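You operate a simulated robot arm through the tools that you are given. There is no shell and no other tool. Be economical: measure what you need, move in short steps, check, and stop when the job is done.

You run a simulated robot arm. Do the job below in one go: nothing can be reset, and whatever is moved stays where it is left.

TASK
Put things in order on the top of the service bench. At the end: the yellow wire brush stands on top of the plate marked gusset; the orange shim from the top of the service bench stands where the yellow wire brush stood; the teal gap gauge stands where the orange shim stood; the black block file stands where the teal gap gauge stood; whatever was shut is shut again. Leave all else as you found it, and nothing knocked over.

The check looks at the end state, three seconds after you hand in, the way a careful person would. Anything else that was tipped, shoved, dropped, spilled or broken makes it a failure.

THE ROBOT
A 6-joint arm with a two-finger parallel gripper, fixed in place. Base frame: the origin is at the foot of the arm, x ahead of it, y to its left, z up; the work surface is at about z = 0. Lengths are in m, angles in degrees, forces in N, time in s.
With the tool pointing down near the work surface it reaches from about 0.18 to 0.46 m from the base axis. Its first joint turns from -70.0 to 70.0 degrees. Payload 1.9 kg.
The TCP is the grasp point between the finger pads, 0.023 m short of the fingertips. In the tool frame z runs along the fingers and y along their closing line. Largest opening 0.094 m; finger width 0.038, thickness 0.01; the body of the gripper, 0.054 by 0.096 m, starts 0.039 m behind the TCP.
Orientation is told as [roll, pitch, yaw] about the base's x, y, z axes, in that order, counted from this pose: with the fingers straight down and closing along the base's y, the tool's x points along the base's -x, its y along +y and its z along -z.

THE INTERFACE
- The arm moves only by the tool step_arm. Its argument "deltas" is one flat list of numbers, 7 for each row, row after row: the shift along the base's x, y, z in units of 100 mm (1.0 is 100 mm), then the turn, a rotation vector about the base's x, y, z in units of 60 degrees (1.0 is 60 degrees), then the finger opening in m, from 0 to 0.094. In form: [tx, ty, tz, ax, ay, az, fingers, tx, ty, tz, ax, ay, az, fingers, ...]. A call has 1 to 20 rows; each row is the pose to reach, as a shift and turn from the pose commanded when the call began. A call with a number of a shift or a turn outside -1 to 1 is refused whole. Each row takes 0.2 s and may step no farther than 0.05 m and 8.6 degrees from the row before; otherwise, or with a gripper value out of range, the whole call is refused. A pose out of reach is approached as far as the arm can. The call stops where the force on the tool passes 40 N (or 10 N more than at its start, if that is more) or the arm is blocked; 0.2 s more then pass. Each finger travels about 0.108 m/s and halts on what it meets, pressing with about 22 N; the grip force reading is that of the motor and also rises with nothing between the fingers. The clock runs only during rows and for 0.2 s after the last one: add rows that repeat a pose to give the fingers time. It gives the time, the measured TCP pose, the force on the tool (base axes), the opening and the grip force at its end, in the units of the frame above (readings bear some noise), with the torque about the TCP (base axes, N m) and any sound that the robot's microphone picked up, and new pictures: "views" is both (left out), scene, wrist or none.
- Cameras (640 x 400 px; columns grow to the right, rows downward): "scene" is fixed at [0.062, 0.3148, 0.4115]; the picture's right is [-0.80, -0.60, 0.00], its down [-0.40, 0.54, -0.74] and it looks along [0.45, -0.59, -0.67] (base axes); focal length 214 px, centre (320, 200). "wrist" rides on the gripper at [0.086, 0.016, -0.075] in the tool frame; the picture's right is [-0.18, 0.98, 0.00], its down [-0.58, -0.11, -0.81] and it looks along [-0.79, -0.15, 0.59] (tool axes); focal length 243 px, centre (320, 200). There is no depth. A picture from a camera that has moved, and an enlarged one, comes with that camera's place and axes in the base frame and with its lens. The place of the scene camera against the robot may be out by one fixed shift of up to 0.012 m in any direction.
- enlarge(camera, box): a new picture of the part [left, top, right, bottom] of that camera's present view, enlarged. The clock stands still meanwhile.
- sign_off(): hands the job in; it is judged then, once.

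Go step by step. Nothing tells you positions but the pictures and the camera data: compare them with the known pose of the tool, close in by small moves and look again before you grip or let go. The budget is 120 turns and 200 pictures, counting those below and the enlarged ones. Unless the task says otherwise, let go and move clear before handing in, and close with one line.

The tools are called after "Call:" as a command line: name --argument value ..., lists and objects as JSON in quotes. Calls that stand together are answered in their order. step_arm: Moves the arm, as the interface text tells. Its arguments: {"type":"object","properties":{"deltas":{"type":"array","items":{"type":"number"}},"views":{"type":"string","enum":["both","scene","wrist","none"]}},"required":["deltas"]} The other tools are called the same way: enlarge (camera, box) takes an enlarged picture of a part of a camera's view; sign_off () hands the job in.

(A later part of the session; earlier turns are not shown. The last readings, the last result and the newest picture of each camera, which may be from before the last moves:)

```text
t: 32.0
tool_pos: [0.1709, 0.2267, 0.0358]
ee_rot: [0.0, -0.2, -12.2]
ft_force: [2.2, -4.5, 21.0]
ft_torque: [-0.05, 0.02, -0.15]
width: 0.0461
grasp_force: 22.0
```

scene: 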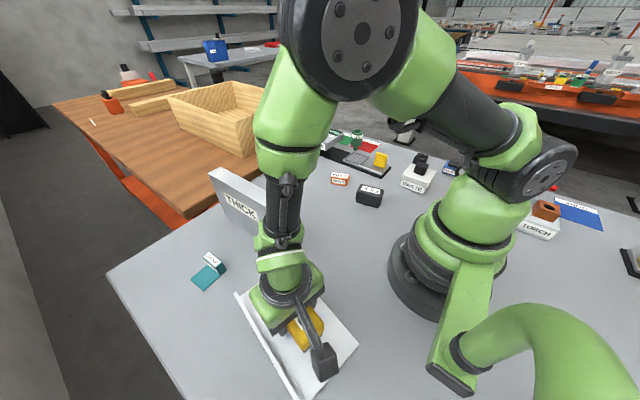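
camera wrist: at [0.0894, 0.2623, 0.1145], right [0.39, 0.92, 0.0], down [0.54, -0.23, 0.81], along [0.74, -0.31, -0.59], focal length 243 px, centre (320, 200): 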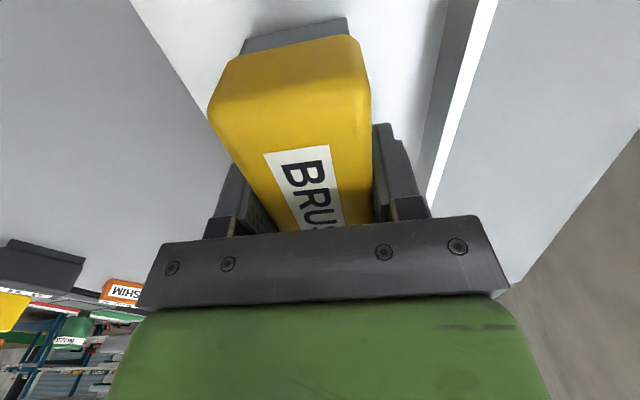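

Contact with the plate. Ease up a hair, open, and retreat.

Call:
step_arm --deltas '[0, 0, 0.01, 0, 0, 0, 0.03, 0, 0, 0.01, 0, 0, 0, 0.062, 0, 0, 0.01, 0, 0, 0, 0.062, 0, 0, 0.01, 0, 0, 0, 0.062]' --views "none"

Call:
step_arm --deltas '[0, 0, 0.2, 0, 0, 0, 0.062, 0, 0, 0.6, 0, 0, 0, 0.062, 0, 0, 1.0, 0, 0, 0, 0.062]'

```text
t: 33.0
tool_pos: [0.1712, 0.2265, 0.0363]
ee_rot: [-0.1, 0.0, -12.1]
ft_force: [0.4, -0.1, 0.1]
ft_torque: [0.02, 0.02, 0.0]
width: 0.0622
grasp_force: 0.0
```

```text
t: 33.8
tool_pos: [0.1706, 0.2253, 0.1367]
ee_rot: [-0.1, -0.1, -12.2]
ft_force: [-0.1, -0.4, 0.0]
ft_torque: [0.03, -0.01, 0.0]
width: 0.062
grasp_force: 0.0
camera wrist: at [0.0889, 0.2614, 0.2104], right [0.39, 0.92, 0.0], down [0.54, -0.23, 0.81], along [0.75, -0.31, -0.59], focal length 243 px, centre (320, 200)
```

scene: 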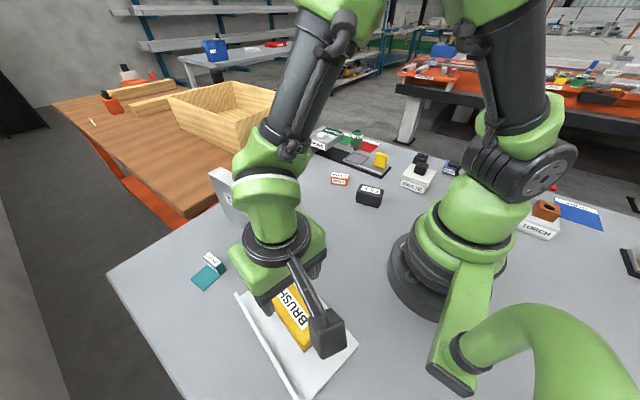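
wrist: 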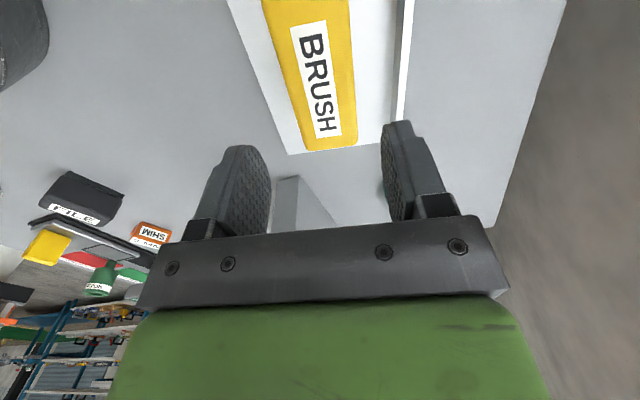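

Brush stands on the gusset plate. Next: fly over to the orange shim for a close look.

Call:
step_arm --deltas '[0, 0, 0.4, 0, 0, 0.1, 0.09, 0.3, -0.3, 0.7, 0, 0, 0.2, 0.09, 0.6, -0.6, 0.7, 0, 0, 0.2, 0.09, 0.9, -0.9, 0.7, 0, 0, 0.2, 0.09, 1.0, -1.0, 0.7, 0, 0, 0.2, 0.09]' --views "none"

Call:
step_arm --deltas '[0.2, -0.4, 0, 0, 0, 0, 0.09, 0.4, -0.8, 0, 0, 0, 0, 0.09, 0.5, -1.0, 0, 0, 0, 0, 0.09]' --views "none"

Call:
step_arm --deltas '[0, -0.4, 0, 0, 0, 0, 0.09, 0, -0.8, 0, 0, 0, 0, 0.09, 0, -1.0, 0, 0, 0, 0, 0.09]' --views "none"

Call:
step_arm --deltas '[0, -0.4, -0.2, 0, 0, 0, 0.09, 0, -0.6, -0.4, 0, 0, 0, 0.09]'

```text
refused: row 2 steps farther than a row can; nothing moved
```

```text
t: 34.6
tool_pos: [0.2211, 0.1274, 0.1378]
ee_rot: [-0.1, -0.2, -12.1]
ft_force: [-0.7, -0.5, 0.2]
ft_torque: [0.01, 0.01, 0.02]
width: 0.0901
grasp_force: 0.1
```

```text
t: 35.4
tool_pos: [0.2222, 0.0268, 0.1356]
ee_rot: [0.0, -0.2, -12.0]
ft_force: [-0.4, -0.3, -0.4]
ft_torque: [-0.01, -0.01, -0.01]
width: 0.09
grasp_force: 0.1
```

```text
t: 36.0
tool_pos: [0.2226, -0.0327, 0.0959]
ee_rot: [0.0, -0.1, -12.0]
ft_force: [0.3, 1.2, 0.1]
ft_torque: [-0.04, 0.02, 0.01]
width: 0.09
grasp_force: 0.0
camera wrist: at [0.1405, 0.0025, 0.1681], right [0.39, 0.92, 0.0], down [0.54, -0.23, 0.81], along [0.75, -0.31, -0.59], focal length 243 px, centre (320, 200)
```

scene: 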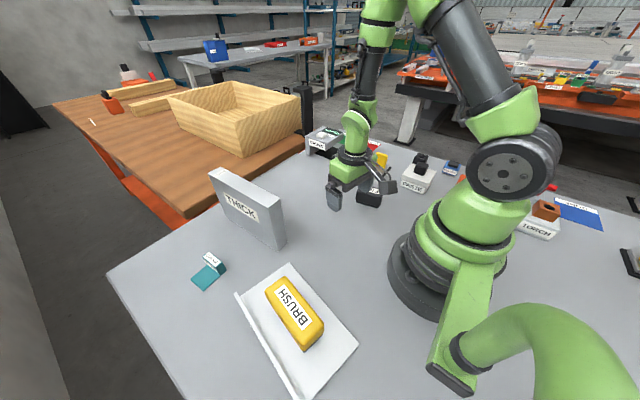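
wrist: 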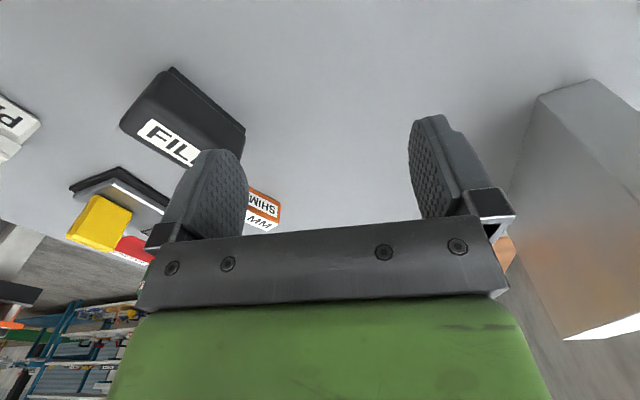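

A refused first move made the path lower than planned but clear. I'll rise and go above the shim.

Call:
step_arm --deltas '[0, 0, 0.5, 0, 0, 0.1, 0.09, 0.1, 0, 0.9, 0, 0, 0.2, 0.09, 0.4, -0.2, 1.0, 0, 0, 0.2, 0.09, 0.7, -0.5, 1.0, 0, 0, 0.2, 0.09, 1.0, -0.8, 1.0, 0, 0, 0.2, 0.09, 1.0, -1.0, 1.0, 0, 0, 0.2, 0.09]' --views "wrist"

Call:
enlarge --camera "wrist" --box '[200, 0, 440, 150]'

```text
t: 37.4
tool_pos: [0.3228, -0.1329, 0.1953]
ee_rot: [0.0, -0.1, -0.2]
ft_force: [0.1, 0.1, 0.7]
ft_torque: [-0.01, 0.05, -0.04]
width: 0.0902
grasp_force: 0.1
camera wrist: at [0.2351, -0.1158, 0.2685], right [0.19, 0.98, 0.0], down [0.58, -0.11, 0.81], along [0.79, -0.15, -0.59], focal length 243 px, centre (320, 200)
```

wrist: 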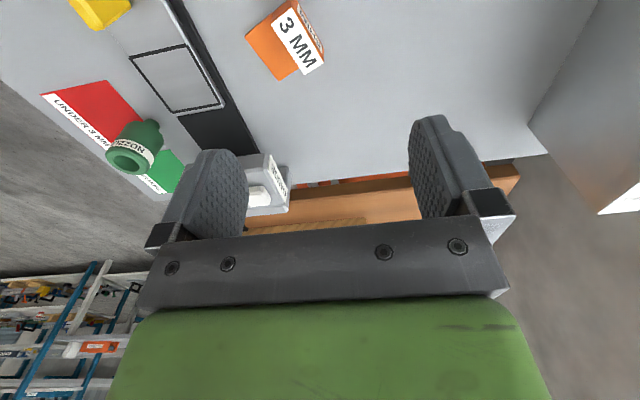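

```text
2.67 times, centred on (320, 75) of wrist
camera zoom: at [0.2351, -0.1158, 0.2685], right [0.19, 0.98, 0.0], down [0.58, -0.11, 0.81], along [0.79, -0.15, -0.59], focal length 647 px, centre (320, 533)
```

zoom: 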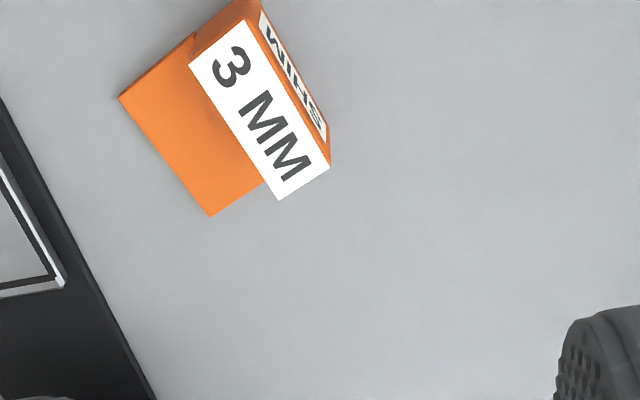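

The shim is an L-shape: a block (~0.05×0.021×0.03, length at ~20°, centre ≈(0.322,−0.151)) plus a thin tongue toward −y. I'll align at yaw 20 and come lower.

Call:
step_arm --deltas '[0, -0.06, -0.3, 0, 0, 0.12, 0.09, -0.01, -0.13, -0.6, 0, 0, 0.24, 0.08, -0.01, -0.18, -1.0, 0, 0, 0.335, 0.07]'

```text
t: 38.2
tool_pos: [0.3214, -0.1542, 0.0961]
ee_rot: [-0.1, -0.3, 20.1]
ft_force: [0.4, 0.2, -0.2]
ft_torque: [0.0, 0.01, -0.01]
width: 0.0701
grasp_force: 0.1
camera wrist: at [0.2337, -0.1667, 0.1696], right [-0.16, 0.99, 0.0], down [0.58, 0.1, 0.81], along [0.8, 0.13, -0.59], focal length 243 px, centre (320, 200)
```

scene: 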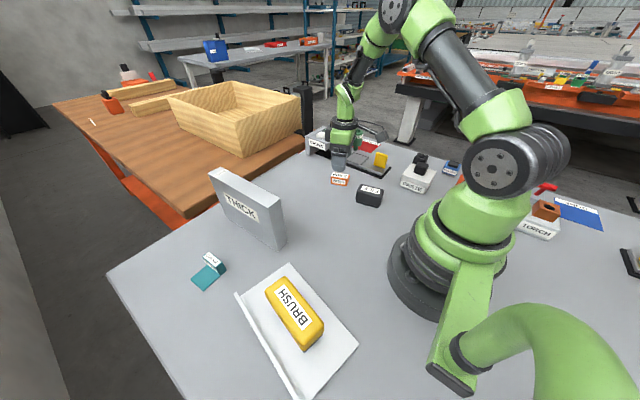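
wrist: 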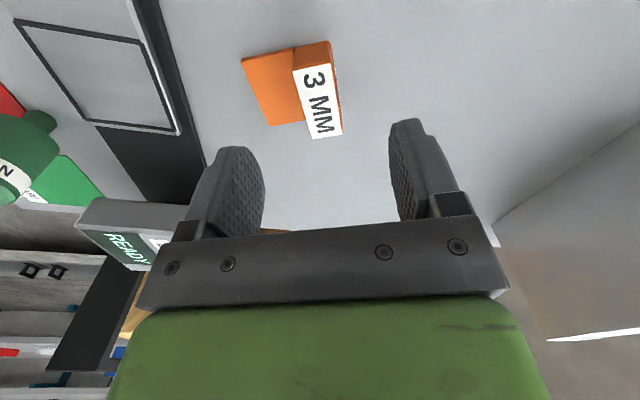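

Aligned. Descend to z≈0.032 and grip.

Call:
step_arm --deltas '[0.01, 0.015, -0.3, 0, 0, 0, 0.07, 0.01, 0.015, -0.6, 0, 0, 0, 0.06, 0.01, 0.015, -0.64, 0, 0, 0, 0.05, 0.01, 0.015, -0.64, 0, 0, 0, 0.005, 0.01, 0.015, -0.64, 0, 0, 0, 0.005, 0.01, 0.015, -0.64, 0, 0, 0, 0.005]'

```text
t: 39.6
tool_pos: [0.3217, -0.1503, 0.0335]
ee_rot: [-0.1, -0.2, 20.1]
ft_force: [0.6, -0.1, 1.2]
ft_torque: [0.0, -0.02, 0.03]
width: 0.0233
grasp_force: 22.3
camera wrist: at [0.2345, -0.1634, 0.1055], right [-0.16, 0.99, 0.0], down [0.58, 0.1, 0.81], along [0.8, 0.13, -0.59], focal length 243 px, centre (320, 200)
```

scene: 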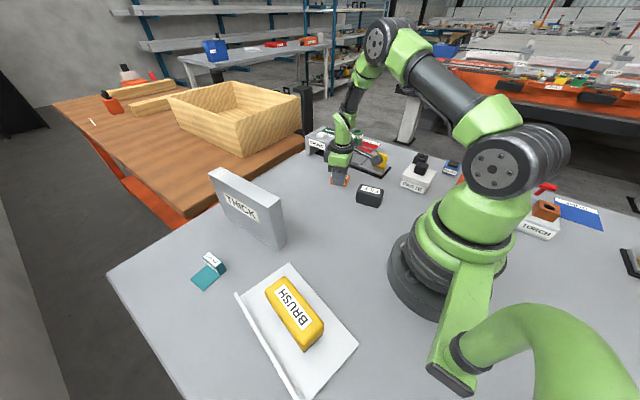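
wrist: 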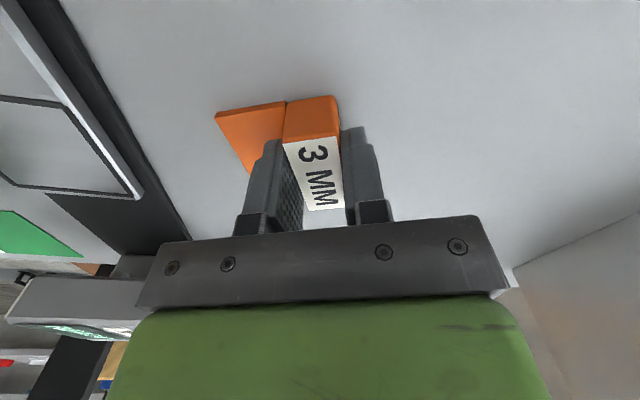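

Gripped at width 0.023. Lift and carry to the brush's old spot (≈0.349, 0.019 for the block).

Call:
step_arm --deltas '[0, 0, 0.3, 0, 0, 0, 0.005, 0, 0, 0.7, 0, 0, 0, 0.005, 0.1, 0.4, 0.7, 0, 0, 0, 0.005, 0.2, 0.8, 0.7, 0, 0, 0, 0.005, 0.27, 1.0, 0.7, 0, 0, 0, 0.005]' --views "none"

Call:
step_arm --deltas '[0, 0.4, 0, 0, 0, 0, 0.005, 0, 0.7, 0, 0, 0, 0, 0.005, 0, 0.7, -0.4, 0, 0, 0, 0.005]'

```text
t: 40.8
tool_pos: [0.3478, -0.0502, 0.1034]
ee_rot: [0.0, -0.2, 20.0]
ft_force: [0.3, 0.6, 0.0]
ft_torque: [-0.04, 0.02, -0.01]
width: 0.0234
grasp_force: 22.2
```

```text
t: 41.6
tool_pos: [0.3472, 0.0179, 0.0626]
ee_rot: [0.0, -0.2, 19.9]
ft_force: [0.1, -0.1, -0.2]
ft_torque: [0.03, 0.0, -0.01]
width: 0.0235
grasp_force: 22.0
camera wrist: at [0.2605, 0.0065, 0.1358], right [-0.16, 0.99, 0.0], down [0.58, 0.1, 0.81], along [0.8, 0.13, -0.59], focal length 243 px, centre (320, 200)
```

scene: 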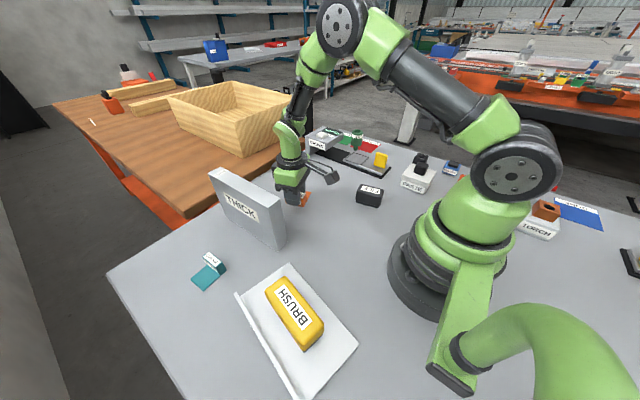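
wrist: 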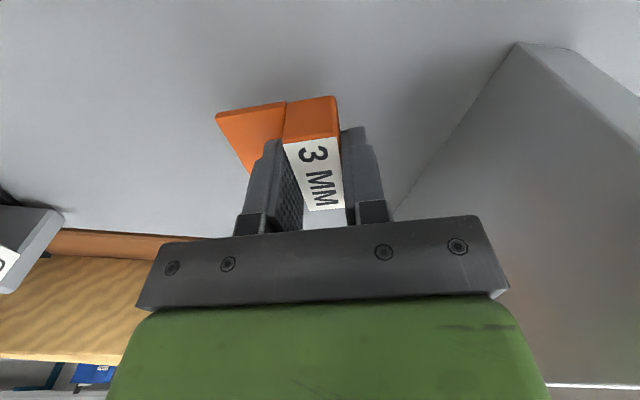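

Over the spot, clear of THICK. Lower to just above contact.

Call:
step_arm --deltas '[0, 0, -0.2, 0, 0, 0, 0.005, 0, 0, -0.27, 0, 0, 0, 0.005, 0, 0, -0.29, 0, 0, 0, 0.005, 0, 0, -0.3, 0, 0, 0, 0.005]' --views "none"

```text
t: 42.6
tool_pos: [0.3485, 0.02, 0.0327]
ee_rot: [-0.2, -0.2, 20.0]
ft_force: [-0.3, -0.2, 0.0]
ft_torque: [0.06, -0.01, -0.04]
width: 0.0232
grasp_force: 21.9
```

Call:
step_arm --deltas '[0, 0, -0.01, 0, 0, 0, 0.005, 0, 0, -0.018, 0, 0, 0, 0.005, 0, 0, -0.018, 0, 0, 0, 0.005]' --views "none"

```text
t: 43.4
tool_pos: [0.349, 0.0199, 0.0318]
ee_rot: [-0.2, -0.3, 20.0]
ft_force: [-2.9, 8.4, 21.7]
ft_torque: [0.13, 0.06, 0.02]
width: 0.0234
grasp_force: 21.8
```

Contact. Ease up slightly, open, and rise.

Call:
step_arm --deltas '[0, 0, 0.01, 0, 0, 0, 0.005, 0, 0, 0.01, 0, 0, 0, 0.045, 0, 0, 0.01, 0, 0, 0, 0.045, 0, 0, 0.2, 0, 0, 0, 0.045, 0, 0, 0.6, 0, 0, 0, 0.06, 0, 0, 1.0, 0, 0, 0, 0.09]'

```text
t: 44.8
tool_pos: [0.3483, 0.0214, 0.13]
ee_rot: [0.0, -0.2, 19.9]
ft_force: [-0.1, -0.6, 0.3]
ft_torque: [-0.01, 0.01, 0.02]
width: 0.0899
grasp_force: 0.0
camera wrist: at [0.2607, 0.0083, 0.2034], right [-0.16, 0.99, 0.0], down [0.58, 0.1, 0.81], along [0.8, 0.13, -0.59], focal length 243 px, centre (320, 200)
```

scene: 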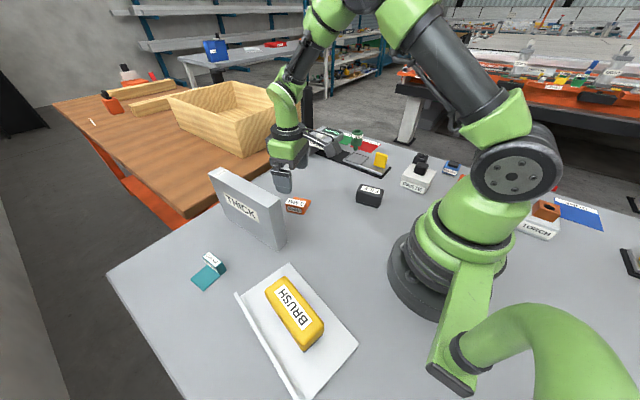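
wrist: 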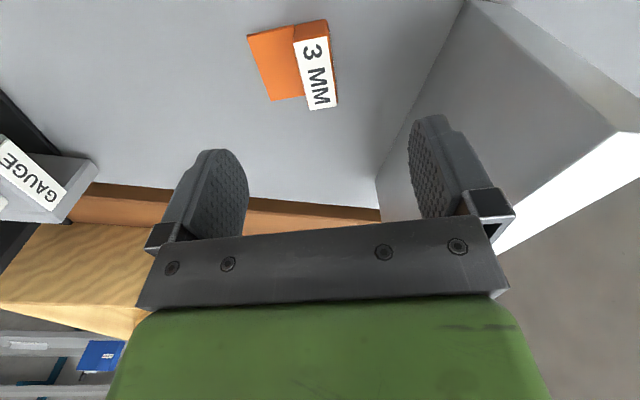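

Shim is standing at the brush's spot. Now go over THICK (high) to look at the teal gauge.

Call:
step_arm --deltas '[0, 0, 0.4, 0, 0, 0, 0.09, 0, 0, 0.8, 0, 0, 0, 0.09, 0, 0.3, 1.0, 0, 0, 0, 0.09, -0.1, 0.7, 1.0, 0, 0, 0, 0.09, -0.1, 1.0, 1.0, 0, 0, 0, 0.09]' --views "none"

Call:
step_arm --deltas '[0, 0.4, 0, 0, 0, 0, 0.09, 0, 0.8, 0, 0, 0, 0, 0.09, 0, 1.0, -0.2, 0, 0, 0, 0.09]'

```text
t: 46.0
tool_pos: [0.3408, 0.1201, 0.2308]
ee_rot: [0.0, 0.0, 19.9]
ft_force: [-0.4, 0.0, 0.0]
ft_torque: [0.0, -0.01, -0.01]
width: 0.0899
grasp_force: 0.0
```

```text
t: 46.8
tool_pos: [0.3398, 0.2193, 0.2135]
ee_rot: [0.0, -0.2, 20.0]
ft_force: [0.3, -0.3, 0.1]
ft_torque: [0.01, 0.01, -0.03]
width: 0.09
grasp_force: 0.1
camera wrist: at [0.252, 0.2069, 0.286], right [-0.16, 0.99, 0.0], down [0.58, 0.1, 0.81], along [0.8, 0.13, -0.59], focal length 243 px, centre (320, 200)
```

scene: 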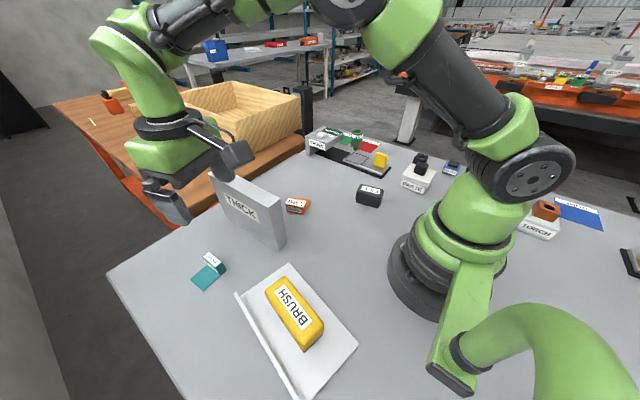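
wrist: 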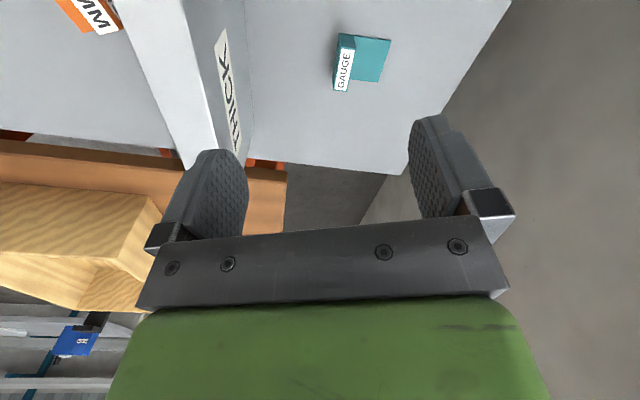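

Call:
enlarge --camera "wrist" --box '[230, 0, 470, 150]'

```text
2.67 times, centred on (350, 75) of wrist
camera zoom: at [0.252, 0.2069, 0.286], right [-0.16, 0.99, 0.0], down [0.58, 0.1, 0.81], along [0.8, 0.13, -0.59], focal length 647 px, centre (240, 533)
```

zoom: 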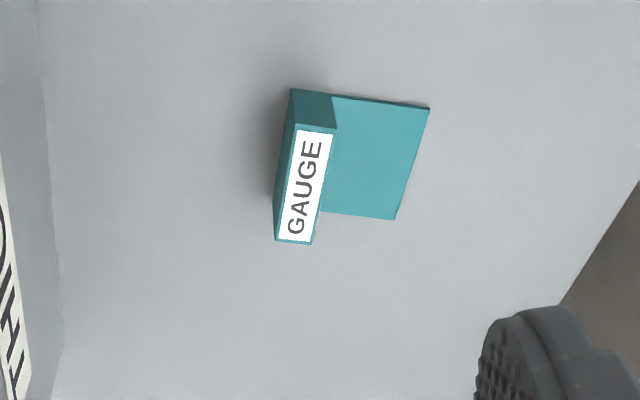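

Teal gauge: block centre ≈(0.371, 0.251), length along x (≈2°), tongue toward +y. Align at yaw 2 and lower.

Call:
step_arm --deltas '[0.1, 0.1, -0.3, 0, 0, -0.1, 0.08, 0.2, 0.2, -0.6, 0, 0, -0.2, 0.07, 0.31, 0.32, -1.0, 0, 0, -0.3, 0.06]'

```text
t: 47.6
tool_pos: [0.3712, 0.2508, 0.1122]
ee_rot: [0.0, -0.1, 1.9]
ft_force: [-0.7, -0.4, -0.1]
ft_torque: [-0.01, -0.01, -0.02]
width: 0.0599
grasp_force: 0.0
camera wrist: at [0.2835, 0.2652, 0.1851], right [0.15, 0.99, 0.0], down [0.58, -0.09, 0.81], along [0.8, -0.12, -0.59], focal length 243 px, centre (320, 200)
```

scene: 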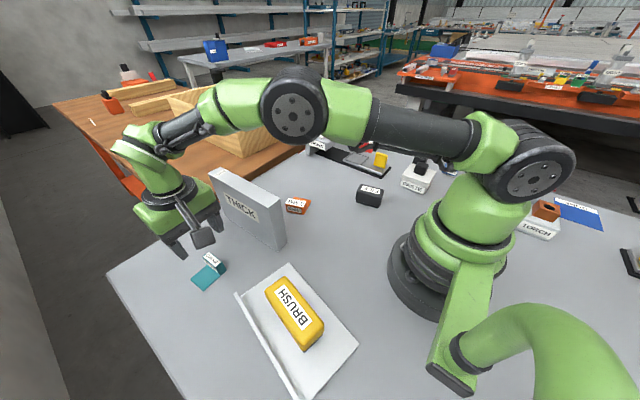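
wrist: 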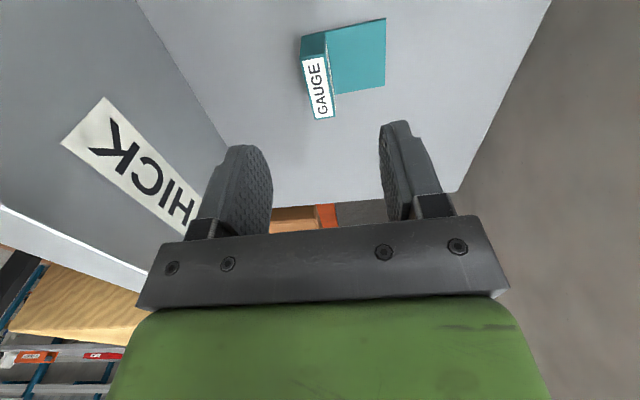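

Aligned; THICK has ~4 cm clearance. Descend and grip.

Call:
step_arm --deltas '[0, 0.01, -0.4, 0, 0, 0, 0.06, 0, 0.015, -0.7, 0, 0, 0, 0.055, 0, 0.015, -0.79, 0, 0, 0, 0.05, 0, 0.015, -0.79, 0, 0, 0, 0.005, 0, 0.015, -0.79, 0, 0, 0, 0.005, 0, 0.015, -0.79, 0, 0, 0, 0.005]'

```text
t: 49.0
tool_pos: [0.3695, 0.2534, 0.0328]
ee_rot: [-0.1, -0.2, 2.0]
ft_force: [-0.2, 0.9, -0.5]
ft_torque: [0.01, 0.0, -0.02]
width: 0.0154
grasp_force: 22.1
camera wrist: at [0.2827, 0.2666, 0.1061], right [0.15, 0.99, 0.0], down [0.58, -0.09, 0.81], along [0.8, -0.12, -0.59], focal length 243 px, centre (320, 200)
```

scene: 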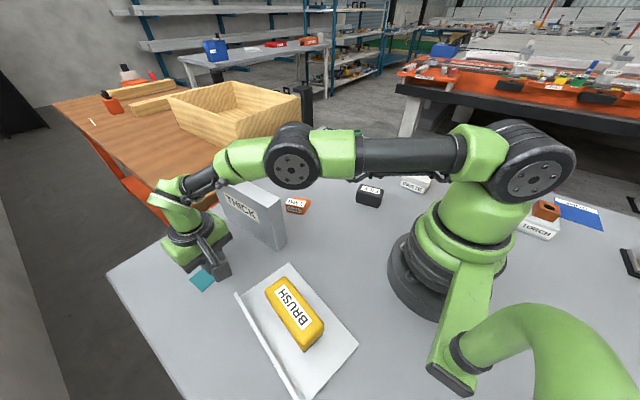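
wrist: 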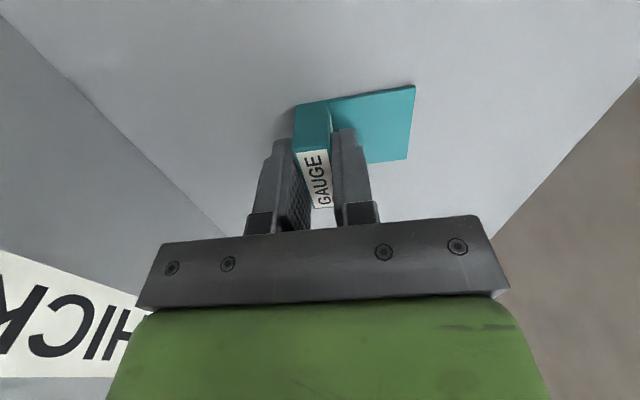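

Gripped. Lift straight up, then carry across high while turning.

Call:
step_arm --deltas '[0, 0, 0.3, 0, 0, 0, 0.005, 0, 0, 0.7, 0, 0, 0, 0.005, 0, 0, 1.0, 0, 0, 0, 0.005]' --views "none"

Call:
step_arm --deltas '[0, 0, 0.4, 0, 0, 0, 0.005, 0, 0, 0.8, 0, 0, 0, 0.005, -0.1, -0.2, 1.0, 0, 0, -0.14, 0.005, -0.3, -0.5, 1.0, 0, 0, -0.28, 0.005, -0.5, -0.8, 1.0, 0, 0, -0.42, 0.005, -0.6, -1.0, 1.0, 0, 0, -0.56, 0.005]'

```text
t: 49.8
tool_pos: [0.3695, 0.2538, 0.1338]
ee_rot: [-0.1, -0.1, 2.0]
ft_force: [0.3, 0.3, -0.2]
ft_torque: [0.0, 0.02, 0.01]
width: 0.0155
grasp_force: 22.4
```

```text
t: 51.2
tool_pos: [0.3094, 0.1521, 0.2301]
ee_rot: [0.0, -0.3, -31.8]
ft_force: [-0.2, -0.1, 0.2]
ft_torque: [-0.03, 0.02, 0.02]
width: 0.0154
grasp_force: 22.0
camera wrist: at [0.2434, 0.2142, 0.304], right [0.67, 0.74, 0.0], down [0.43, -0.4, 0.81], along [0.6, -0.54, -0.59], focal length 243 px, centre (320, 200)
```

scene: 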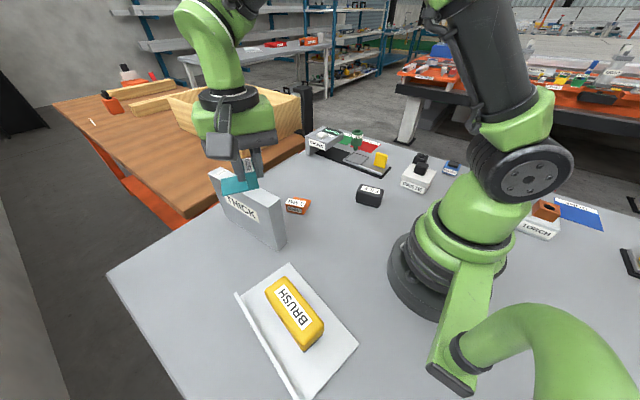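
wrist: 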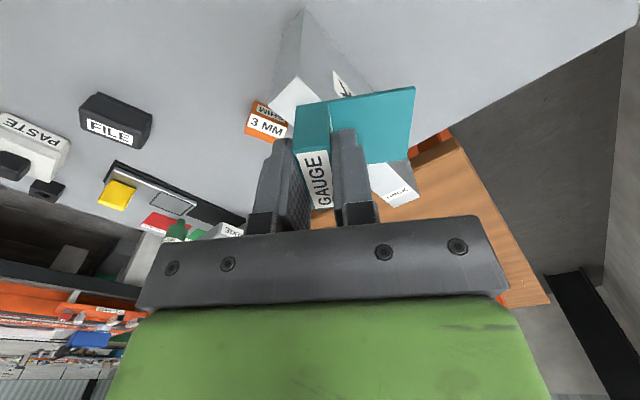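

Call:
step_arm --deltas '[0, -0.1, 0, 0, 0, -0.14, 0.005, 0, -0.3, 0, 0, 0, -0.28, 0.005, 0, -0.5, 0, 0, 0, -0.42, 0.005, 0, -0.7, 0, 0, 0, -0.56, 0.005, 0, -0.85, 0, 0, 0, -0.7, 0.005, 0, -1.0, 0, 0, 0, -0.84, 0.005, 0, -1.0, 0, 0, 0, -0.98, 0.005]' --views "none"

Call:
step_arm --deltas '[0, -0.1, 0, 0, 0, -0.14, 0.005, 0, -0.3, 0, 0, 0, -0.28, 0.005, 0, -0.5, 0, 0, 0, -0.42, 0.005, 0, -0.7, 0, 0, 0, -0.56, 0.005, 0, -0.85, 0, 0, 0, -0.7, 0.005, 0, -1.0, 0, 0, 0, -0.84, 0.005, 0, -1.0, 0, 0, 0, -0.98, 0.005]' --views "none"

Call:
step_arm --deltas '[0.05, -0.4, -0.2, 0, 0, -0.1, 0.005, 0.13, -0.8, -0.5, 0, 0, -0.17, 0.005, 0.13, -1.0, -0.8, 0, 0, -0.17, 0.005]'

```text
t: 52.8
tool_pos: [0.3095, 0.0543, 0.232]
ee_rot: [0.1, -0.1, -90.6]
ft_force: [0.2, 0.7, 0.4]
ft_torque: [-0.01, -0.03, 0.03]
width: 0.0153
grasp_force: 22.1
```

```text
t: 54.4
tool_pos: [0.3094, -0.0473, 0.2316]
ee_rot: [-0.2, -0.2, -149.3]
ft_force: [-0.2, -0.2, 0.4]
ft_torque: [0.01, 0.0, 0.0]
width: 0.0155
grasp_force: 22.1
```

```text
refused: row 2 steps farther than a row can; nothing moved
```

Call:
step_arm --deltas '[0.05, -0.35, -0.2, 0, 0, -0.1, 0.005, 0.13, -0.65, -0.5, 0, 0, -0.178, 0.005, 0.13, -0.9, -0.8, 0, 0, -0.178, 0.005, 0.13, -1.0, -1.0, 0, 0, -0.178, 0.005]'

```text
t: 55.4
tool_pos: [0.322, -0.1459, 0.1288]
ee_rot: [-0.1, -0.2, -159.9]
ft_force: [0.0, -0.9, -0.4]
ft_torque: [-0.01, 0.0, -0.01]
width: 0.0152
grasp_force: 22.9
camera wrist: at [0.408, -0.1303, 0.2028], right [0.17, -0.99, 0.0], down [-0.58, -0.1, 0.81], along [-0.8, -0.13, -0.59], focal length 243 px, centre (320, 200)
```

scene: 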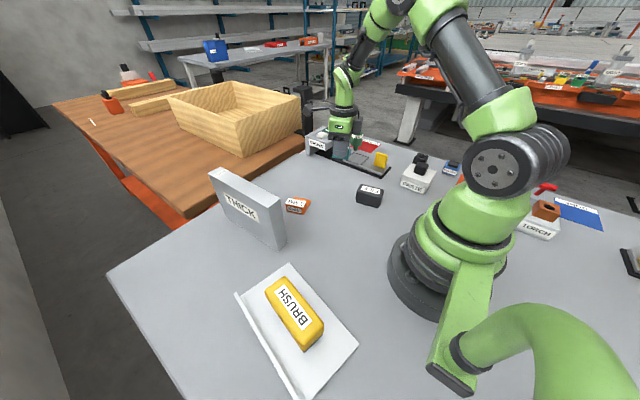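
wrist: 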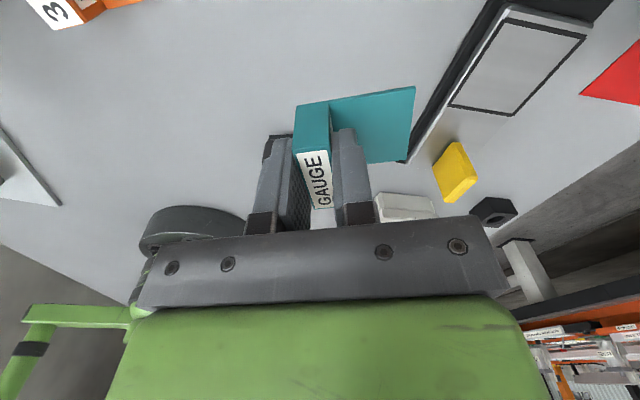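

Over the shim's old spot with matching orientation. Lower.

Call:
step_arm --deltas '[0, -0.06, -0.4, 0, 0, 0, 0.005, 0, -0.06, -0.75, 0, 0, 0, 0.005, 0, -0.06, -0.93, 0, 0, 0, 0.005]'

```text
t: 56.2
tool_pos: [0.323, -0.1509, 0.0403]
ee_rot: [-0.2, 0.0, -159.9]
ft_force: [0.6, 0.2, -0.6]
ft_torque: [-0.02, 0.01, 0.03]
width: 0.0154
grasp_force: 21.7
camera wrist: at [0.4087, -0.1356, 0.1124], right [0.16, -0.99, 0.0], down [-0.58, -0.1, 0.81], along [-0.8, -0.13, -0.59], focal length 243 px, centre (320, 200)
```

scene: 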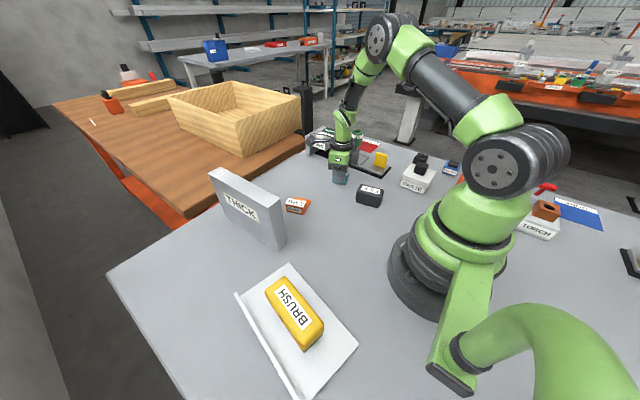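
wrist: 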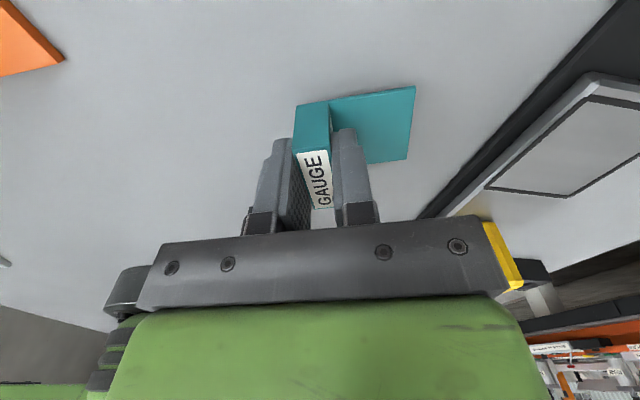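

Call:
step_arm --deltas '[0, 0, -0.05, 0, 0, 0, 0.005, 0, 0, -0.07, 0, 0, 0, 0.005, 0, 0, -0.08, 0, 0, 0, 0.005, 0, 0, -0.088, 0, 0, 0, 0.005]' --views "none"

```text
t: 57.2
tool_pos: [0.3231, -0.1526, 0.03]
ee_rot: [0.0, 0.0, -159.8]
ft_force: [-0.1, 7.3, 21.6]
ft_torque: [0.07, -0.01, -0.03]
width: 0.0155
grasp_force: 21.3
```

Contact. Ease up, open, rise.

Call:
step_arm --deltas '[0, 0, 0.01, 0, 0, 0, 0.005, 0, 0, 0.01, 0, 0, 0, 0.04, 0, 0, 0.01, 0, 0, 0, 0.04, 0, 0, 0.2, 0, 0, 0, 0.04, 0, 0, 0.6, 0, 0, 0, 0.06, 0, 0, 1.0, 0, 0, 0, 0.09]'

```text
t: 58.6
tool_pos: [0.3239, -0.1545, 0.132]
ee_rot: [0.0, -0.2, -159.8]
ft_force: [-0.7, -0.5, 0.0]
ft_torque: [-0.03, 0.01, -0.02]
width: 0.0898
grasp_force: 0.1
camera wrist: at [0.41, -0.1379, 0.2045], right [0.17, -0.99, 0.0], down [-0.58, -0.1, 0.81], along [-0.8, -0.13, -0.59], focal length 243 px, centre (320, 200)
```

scene: 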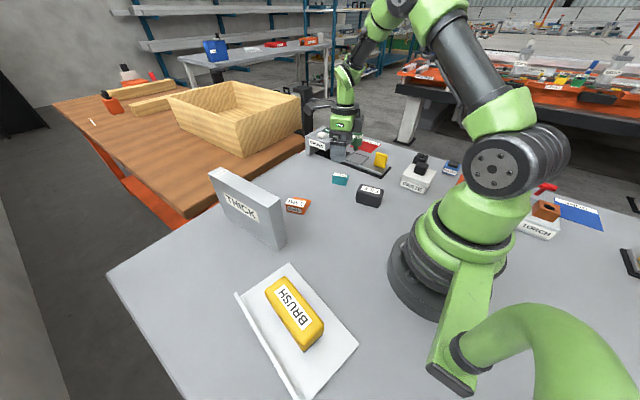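
wrist: 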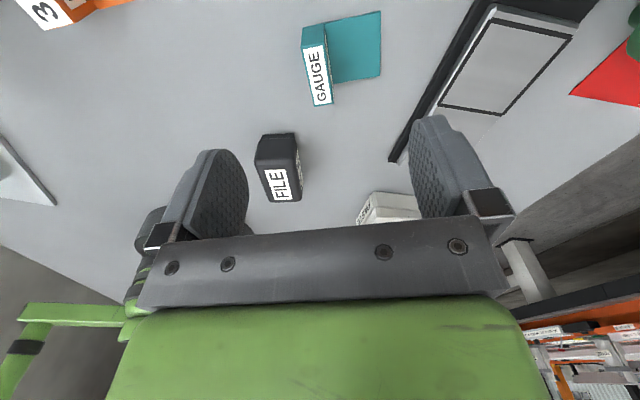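

Gauge in place. Zoom on the file from here.

Call:
enlarge --camera "wrist" --box '[200, 100, 360, 210]'

Call:
enlarge --camera "scene" --box '[270, 150, 410, 240]'

```text
3.64 times, centred on (280, 155) of wrist
camera zoom: at [0.41, -0.1379, 0.2045], right [0.17, -0.99, 0.0], down [-0.58, -0.1, 0.81], along [-0.8, -0.13, -0.59], focal length 882 px, centre (466, 364)
```

zoom: 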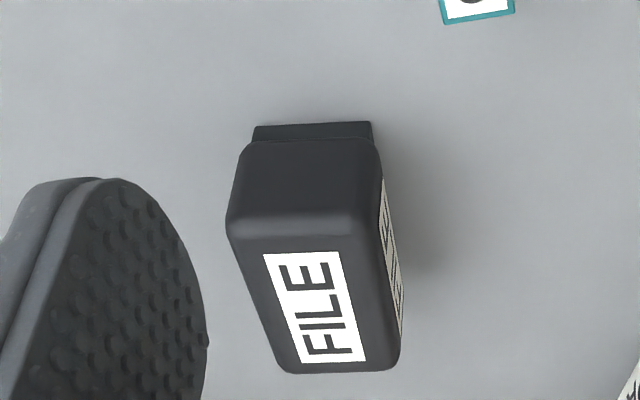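

```text
4.44 times, centred on (340, 195) of scene
camera zoom: at [0.062, 0.3148, 0.4115], right [-0.8, -0.6, 0.0], down [-0.4, 0.54, -0.74], along [0.45, -0.59, -0.67], focal length 953 px, centre (231, 222)
```

zoom: 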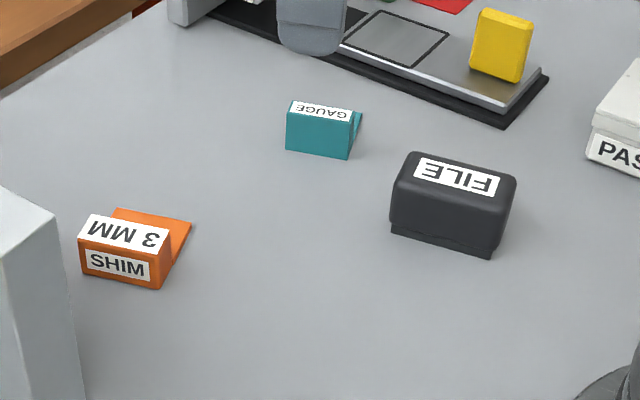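

File: centre ≈(0.207, −0.128), ~0.068×0.036×0.037, long axis ≈11°. I'll go above it with yaw −169.

Call:
step_arm --deltas '[-0.3, 0.1, 0, 0, 0, -0.05, 0.09, -0.6, 0.2, 0, 0, 0, -0.1, 0.09, -0.9, 0.26, 0, 0, 0, -0.15, 0.09, -1.0, 0.26, 0, 0, 0, -0.15, 0.09]' --views "none"

Call:
step_arm --deltas '[-0.16, 0, 0, 0, 0, 0, 0.09, -0.16, 0, 0, 0, 0, 0, 0.09]'

```text
t: 59.6
tool_pos: [0.2236, -0.1265, 0.1315]
ee_rot: [0.0, -0.1, -169.0]
ft_force: [0.5, 0.2, -0.5]
ft_torque: [-0.02, -0.02, 0.0]
width: 0.0901
grasp_force: 0.0
```

```text
t: 60.2
tool_pos: [0.2065, -0.1261, 0.1302]
ee_rot: [0.0, 0.0, -169.0]
ft_force: [-0.1, 0.0, 0.1]
ft_torque: [0.0, 0.03, -0.01]
width: 0.0902
grasp_force: 0.1
camera wrist: at [0.2945, -0.1243, 0.2029], right [0.01, -1.0, 0.0], down [-0.59, -0.01, 0.81], along [-0.81, -0.01, -0.59], focal length 243 px, centre (320, 200)
```

scene: 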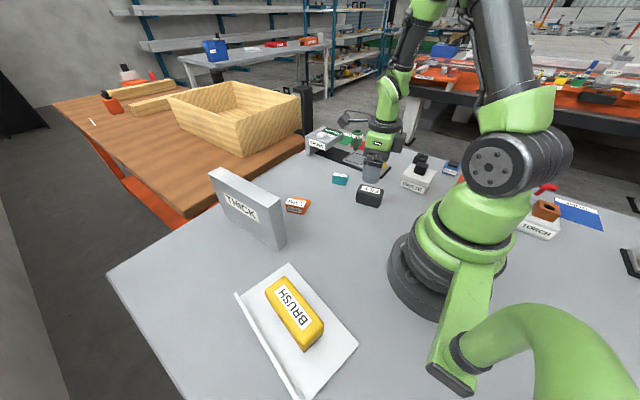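
wrist: 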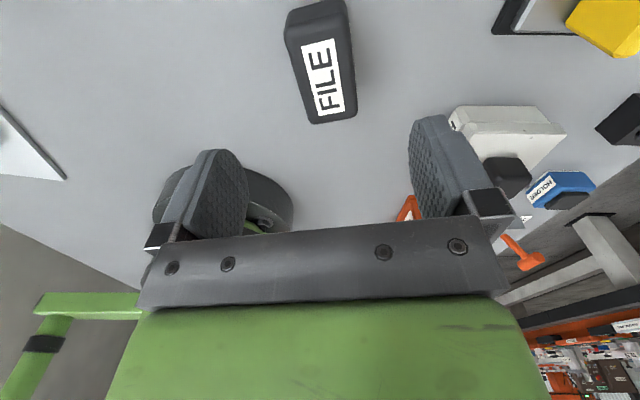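

Adjust slightly and descend to grip the file.

Call:
step_arm --deltas '[-0.015, -0.04, -0.3, 0, 0, 0.03, 0.075, -0.015, -0.04, -0.7, 0, 0, 0.03, 0.065, -0.015, -0.04, -0.99, 0, 0, 0.03, 0.065, -0.015, -0.04, -0.99, 0, 0, 0.03, 0.02, -0.015, -0.04, -0.99, 0, 0, 0.03, 0.02, -0.015, -0.04, -0.99, 0, 0, 0.03, 0.02]'

```text
t: 61.6
tool_pos: [0.2043, -0.1302, 0.032]
ee_rot: [-0.1, -0.2, -167.1]
ft_force: [-0.3, 1.0, -0.4]
ft_torque: [0.02, -0.02, 0.01]
width: 0.0399
grasp_force: 22.3
camera wrist: at [0.2919, -0.1256, 0.1048], right [0.04, -1.0, 0.0], down [-0.59, -0.02, 0.81], along [-0.81, -0.03, -0.59], focal length 243 px, centre (320, 200)
```

scene: 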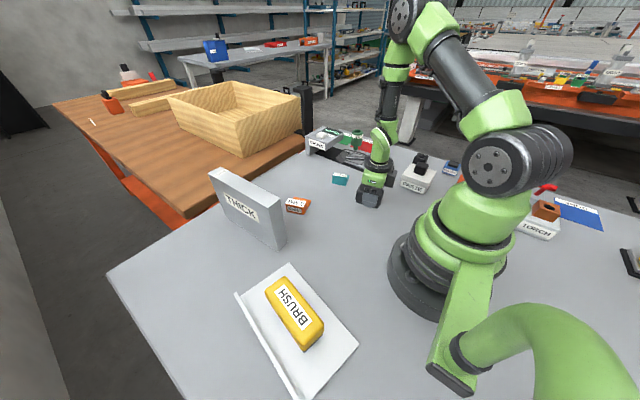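
wrist: 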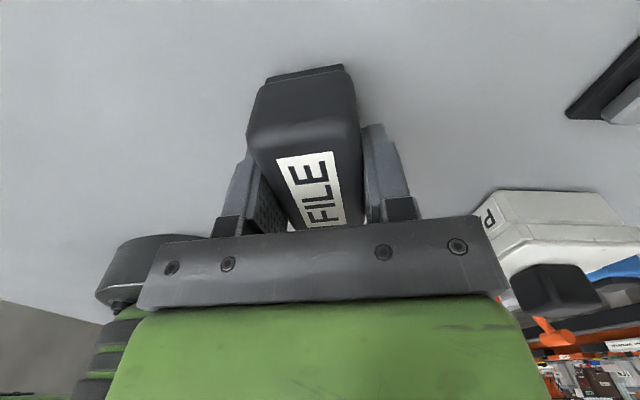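

File gripped. Lift straight up, then carry.

Call:
step_arm --deltas '[0, 0, 0.3, 0, 0, 0, 0.02, 0, 0, 0.7, 0, 0, 0, 0.02, 0, 0, 1.0, 0, 0, 0, 0.02]' --views "none"

Call:
step_arm --deltas '[0, 0, 0.4, 0, 0, 0, 0.02, 0.1, 0, 0.8, 0, 0, 0, 0.02, 0.4, 0.1, 1.0, 0, 0, 0.1, 0.02, 0.7, 0.4, 1.0, 0, 0, 0.2, 0.02, 0.9, 0.8, 1.0, 0, 0, 0.3, 0.02, 1.0, 1.0, 1.0, 0, 0, 0.4, 0.02]' --views "none"

Call:
step_arm --deltas '[0, 0.4, 0, 0, 0, 0.1, 0.02, 0, 0.8, 0, 0, 0, 0.2, 0.02, 0, 1.0, 0, 0, 0, 0.3, 0.02]' --views "none"

Call:
step_arm --deltas '[0, 0.4, 0, 0, 0, 0.1, 0.02, 0, 0.8, 0, 0, 0, 0.2, 0.02, 0, 1.0, 0, 0, 0, 0.3, 0.02]'

```text
t: 62.4
tool_pos: [0.2027, -0.1319, 0.1327]
ee_rot: [-0.1, -0.2, -167.1]
ft_force: [-0.4, 0.0, -2.3]
ft_torque: [0.01, 0.01, 0.02]
width: 0.04
grasp_force: 21.6
```

```text
t: 63.8
tool_pos: [0.3018, -0.0305, 0.2302]
ee_rot: [-0.1, -0.2, -143.1]
ft_force: [0.1, 0.1, -1.9]
ft_torque: [-0.01, -0.02, 0.0]
width: 0.0397
grasp_force: 22.6
```

```text
t: 64.6
tool_pos: [0.3052, 0.0695, 0.2306]
ee_rot: [0.0, -0.1, -124.9]
ft_force: [1.1, 0.5, -1.5]
ft_torque: [-0.03, -0.01, 0.02]
width: 0.0399
grasp_force: 22.1
```

```text
t: 65.4
tool_pos: [0.3064, 0.1702, 0.2311]
ee_rot: [0.0, -0.2, -107.0]
ft_force: [0.4, -0.1, -1.4]
ft_torque: [0.0, -0.01, 0.0]
width: 0.0396
grasp_force: 22.4
camera wrist: at [0.3456, 0.2499, 0.3044], right [0.89, -0.46, 0.0], down [-0.27, -0.52, 0.81], along [-0.37, -0.72, -0.59], focal length 243 px, centre (320, 200)
```

scene: 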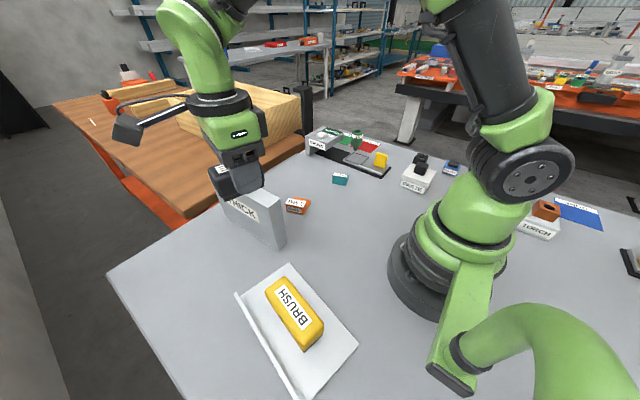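
wrist: 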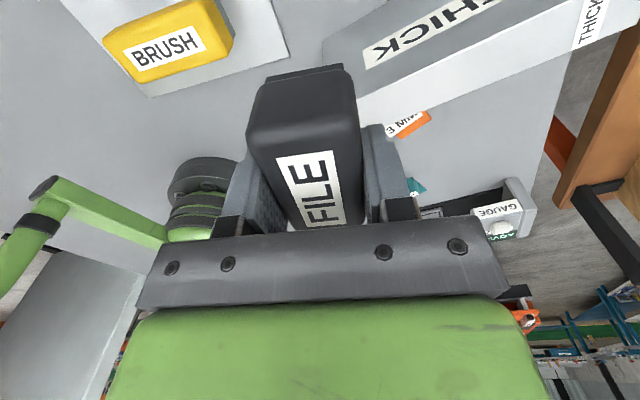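

Move out over the gauge's old spot (0.370, 0.262) and lower.

Call:
step_arm --deltas '[0.2, 0.3, 0, 0, 0, 0.1, 0.02, 0.4, 0.6, 0, 0, 0, 0.2, 0.02, 0.636, 0.91, -0.1, 0, 0, 0.2, 0.02, 0.636, 0.91, -0.5, 0, 0, 0.2, 0.02, 0.636, 0.91, -1.0, 0, 0, 0.2, 0.02]'

```text
t: 66.6
tool_pos: [0.3683, 0.2618, 0.1313]
ee_rot: [0.0, -0.2, -95.1]
ft_force: [0.1, -1.1, -1.9]
ft_torque: [-0.01, 0.03, 0.02]
width: 0.0396
grasp_force: 22.1
out of reach, approached as far as the arm can: row 3
camera wrist: at [0.3919, 0.3493, 0.2027], right [0.96, -0.27, 0.0], down [-0.16, -0.57, 0.81], along [-0.22, -0.78, -0.59], focal length 243 px, centre (320, 200)
```

scene: 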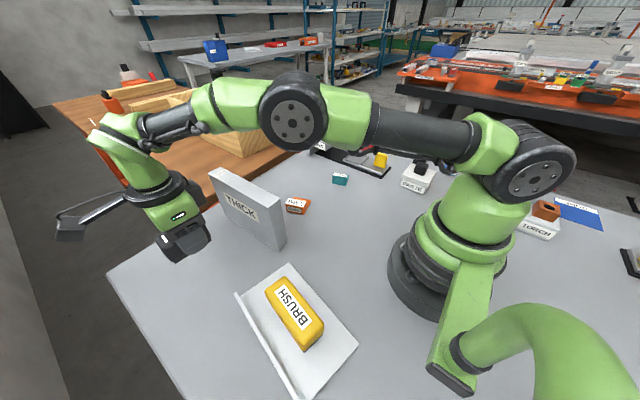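
wrist: 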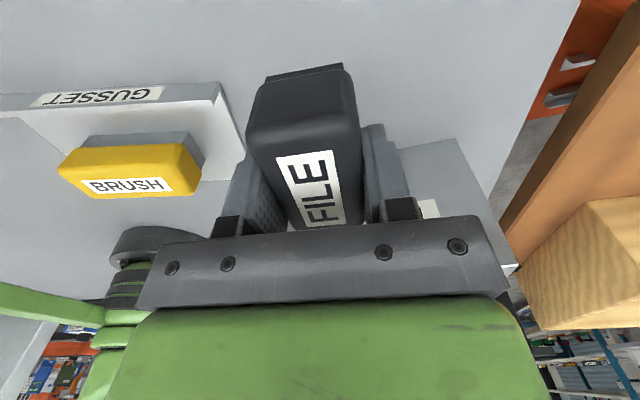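

Call:
step_arm --deltas '[0, 0, -0.4, 0, 0, 0, 0.02, 0, 0, -0.8, 0, 0, 0, 0.02, 0, 0, -0.94, 0, 0, 0, 0.02]'

```text
t: 67.4
tool_pos: [0.37, 0.2604, 0.0361]
ee_rot: [0.0, -0.1, -95.1]
ft_force: [-1.5, 0.3, -1.5]
ft_torque: [0.01, -0.03, 0.01]
width: 0.0398
grasp_force: 22.4
camera wrist: at [0.3923, 0.3463, 0.1088], right [0.96, -0.27, 0.0], down [-0.16, -0.57, 0.81], along [-0.22, -0.78, -0.59], focal length 243 px, centre (320, 200)
```

scene: 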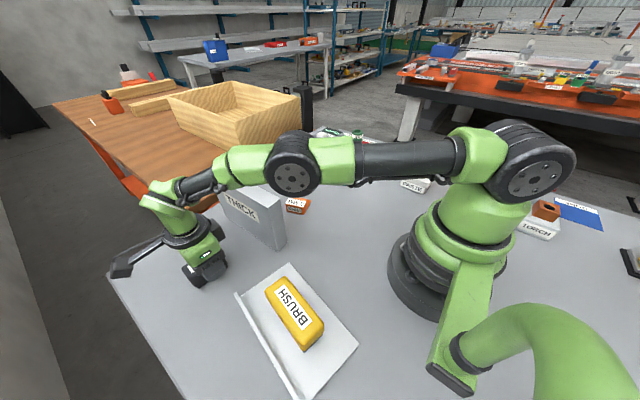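
wrist: 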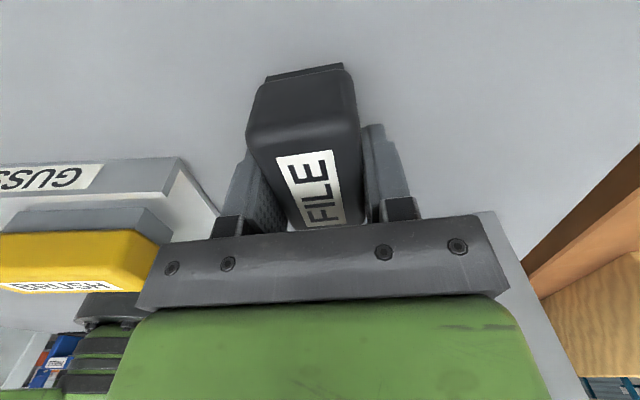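

Call:
step_arm --deltas '[0, 0, -0.02, 0, 0, 0, 0.02, 0, 0, -0.035, 0, 0, 0, 0.02, 0, 0, -0.045, 0, 0, 0, 0.02, 0, 0, -0.053, 0, 0, 0, 0.02]' --views "none"

```text
t: 68.4
tool_pos: [0.368, 0.2615, 0.0313]
ee_rot: [0.0, -0.2, -95.1]
ft_force: [1.3, -0.4, -2.4]
ft_torque: [-0.02, -0.02, 0.01]
width: 0.0397
grasp_force: 22.2
```

Call:
step_arm --deltas '[0, 0, -0.01, 0, 0, 0, 0.02, 0, 0, -0.018, 0, 0, 0, 0.02, 0, 0, -0.025, 0, 0, 0, 0.02]' --views "none"

```text
t: 69.2
tool_pos: [0.3695, 0.2621, 0.0315]
ee_rot: [0.1, 0.0, -95.0]
ft_force: [-2.7, 2.4, 20.7]
ft_torque: [-0.08, 0.14, -0.08]
width: 0.0397
grasp_force: 22.1
```

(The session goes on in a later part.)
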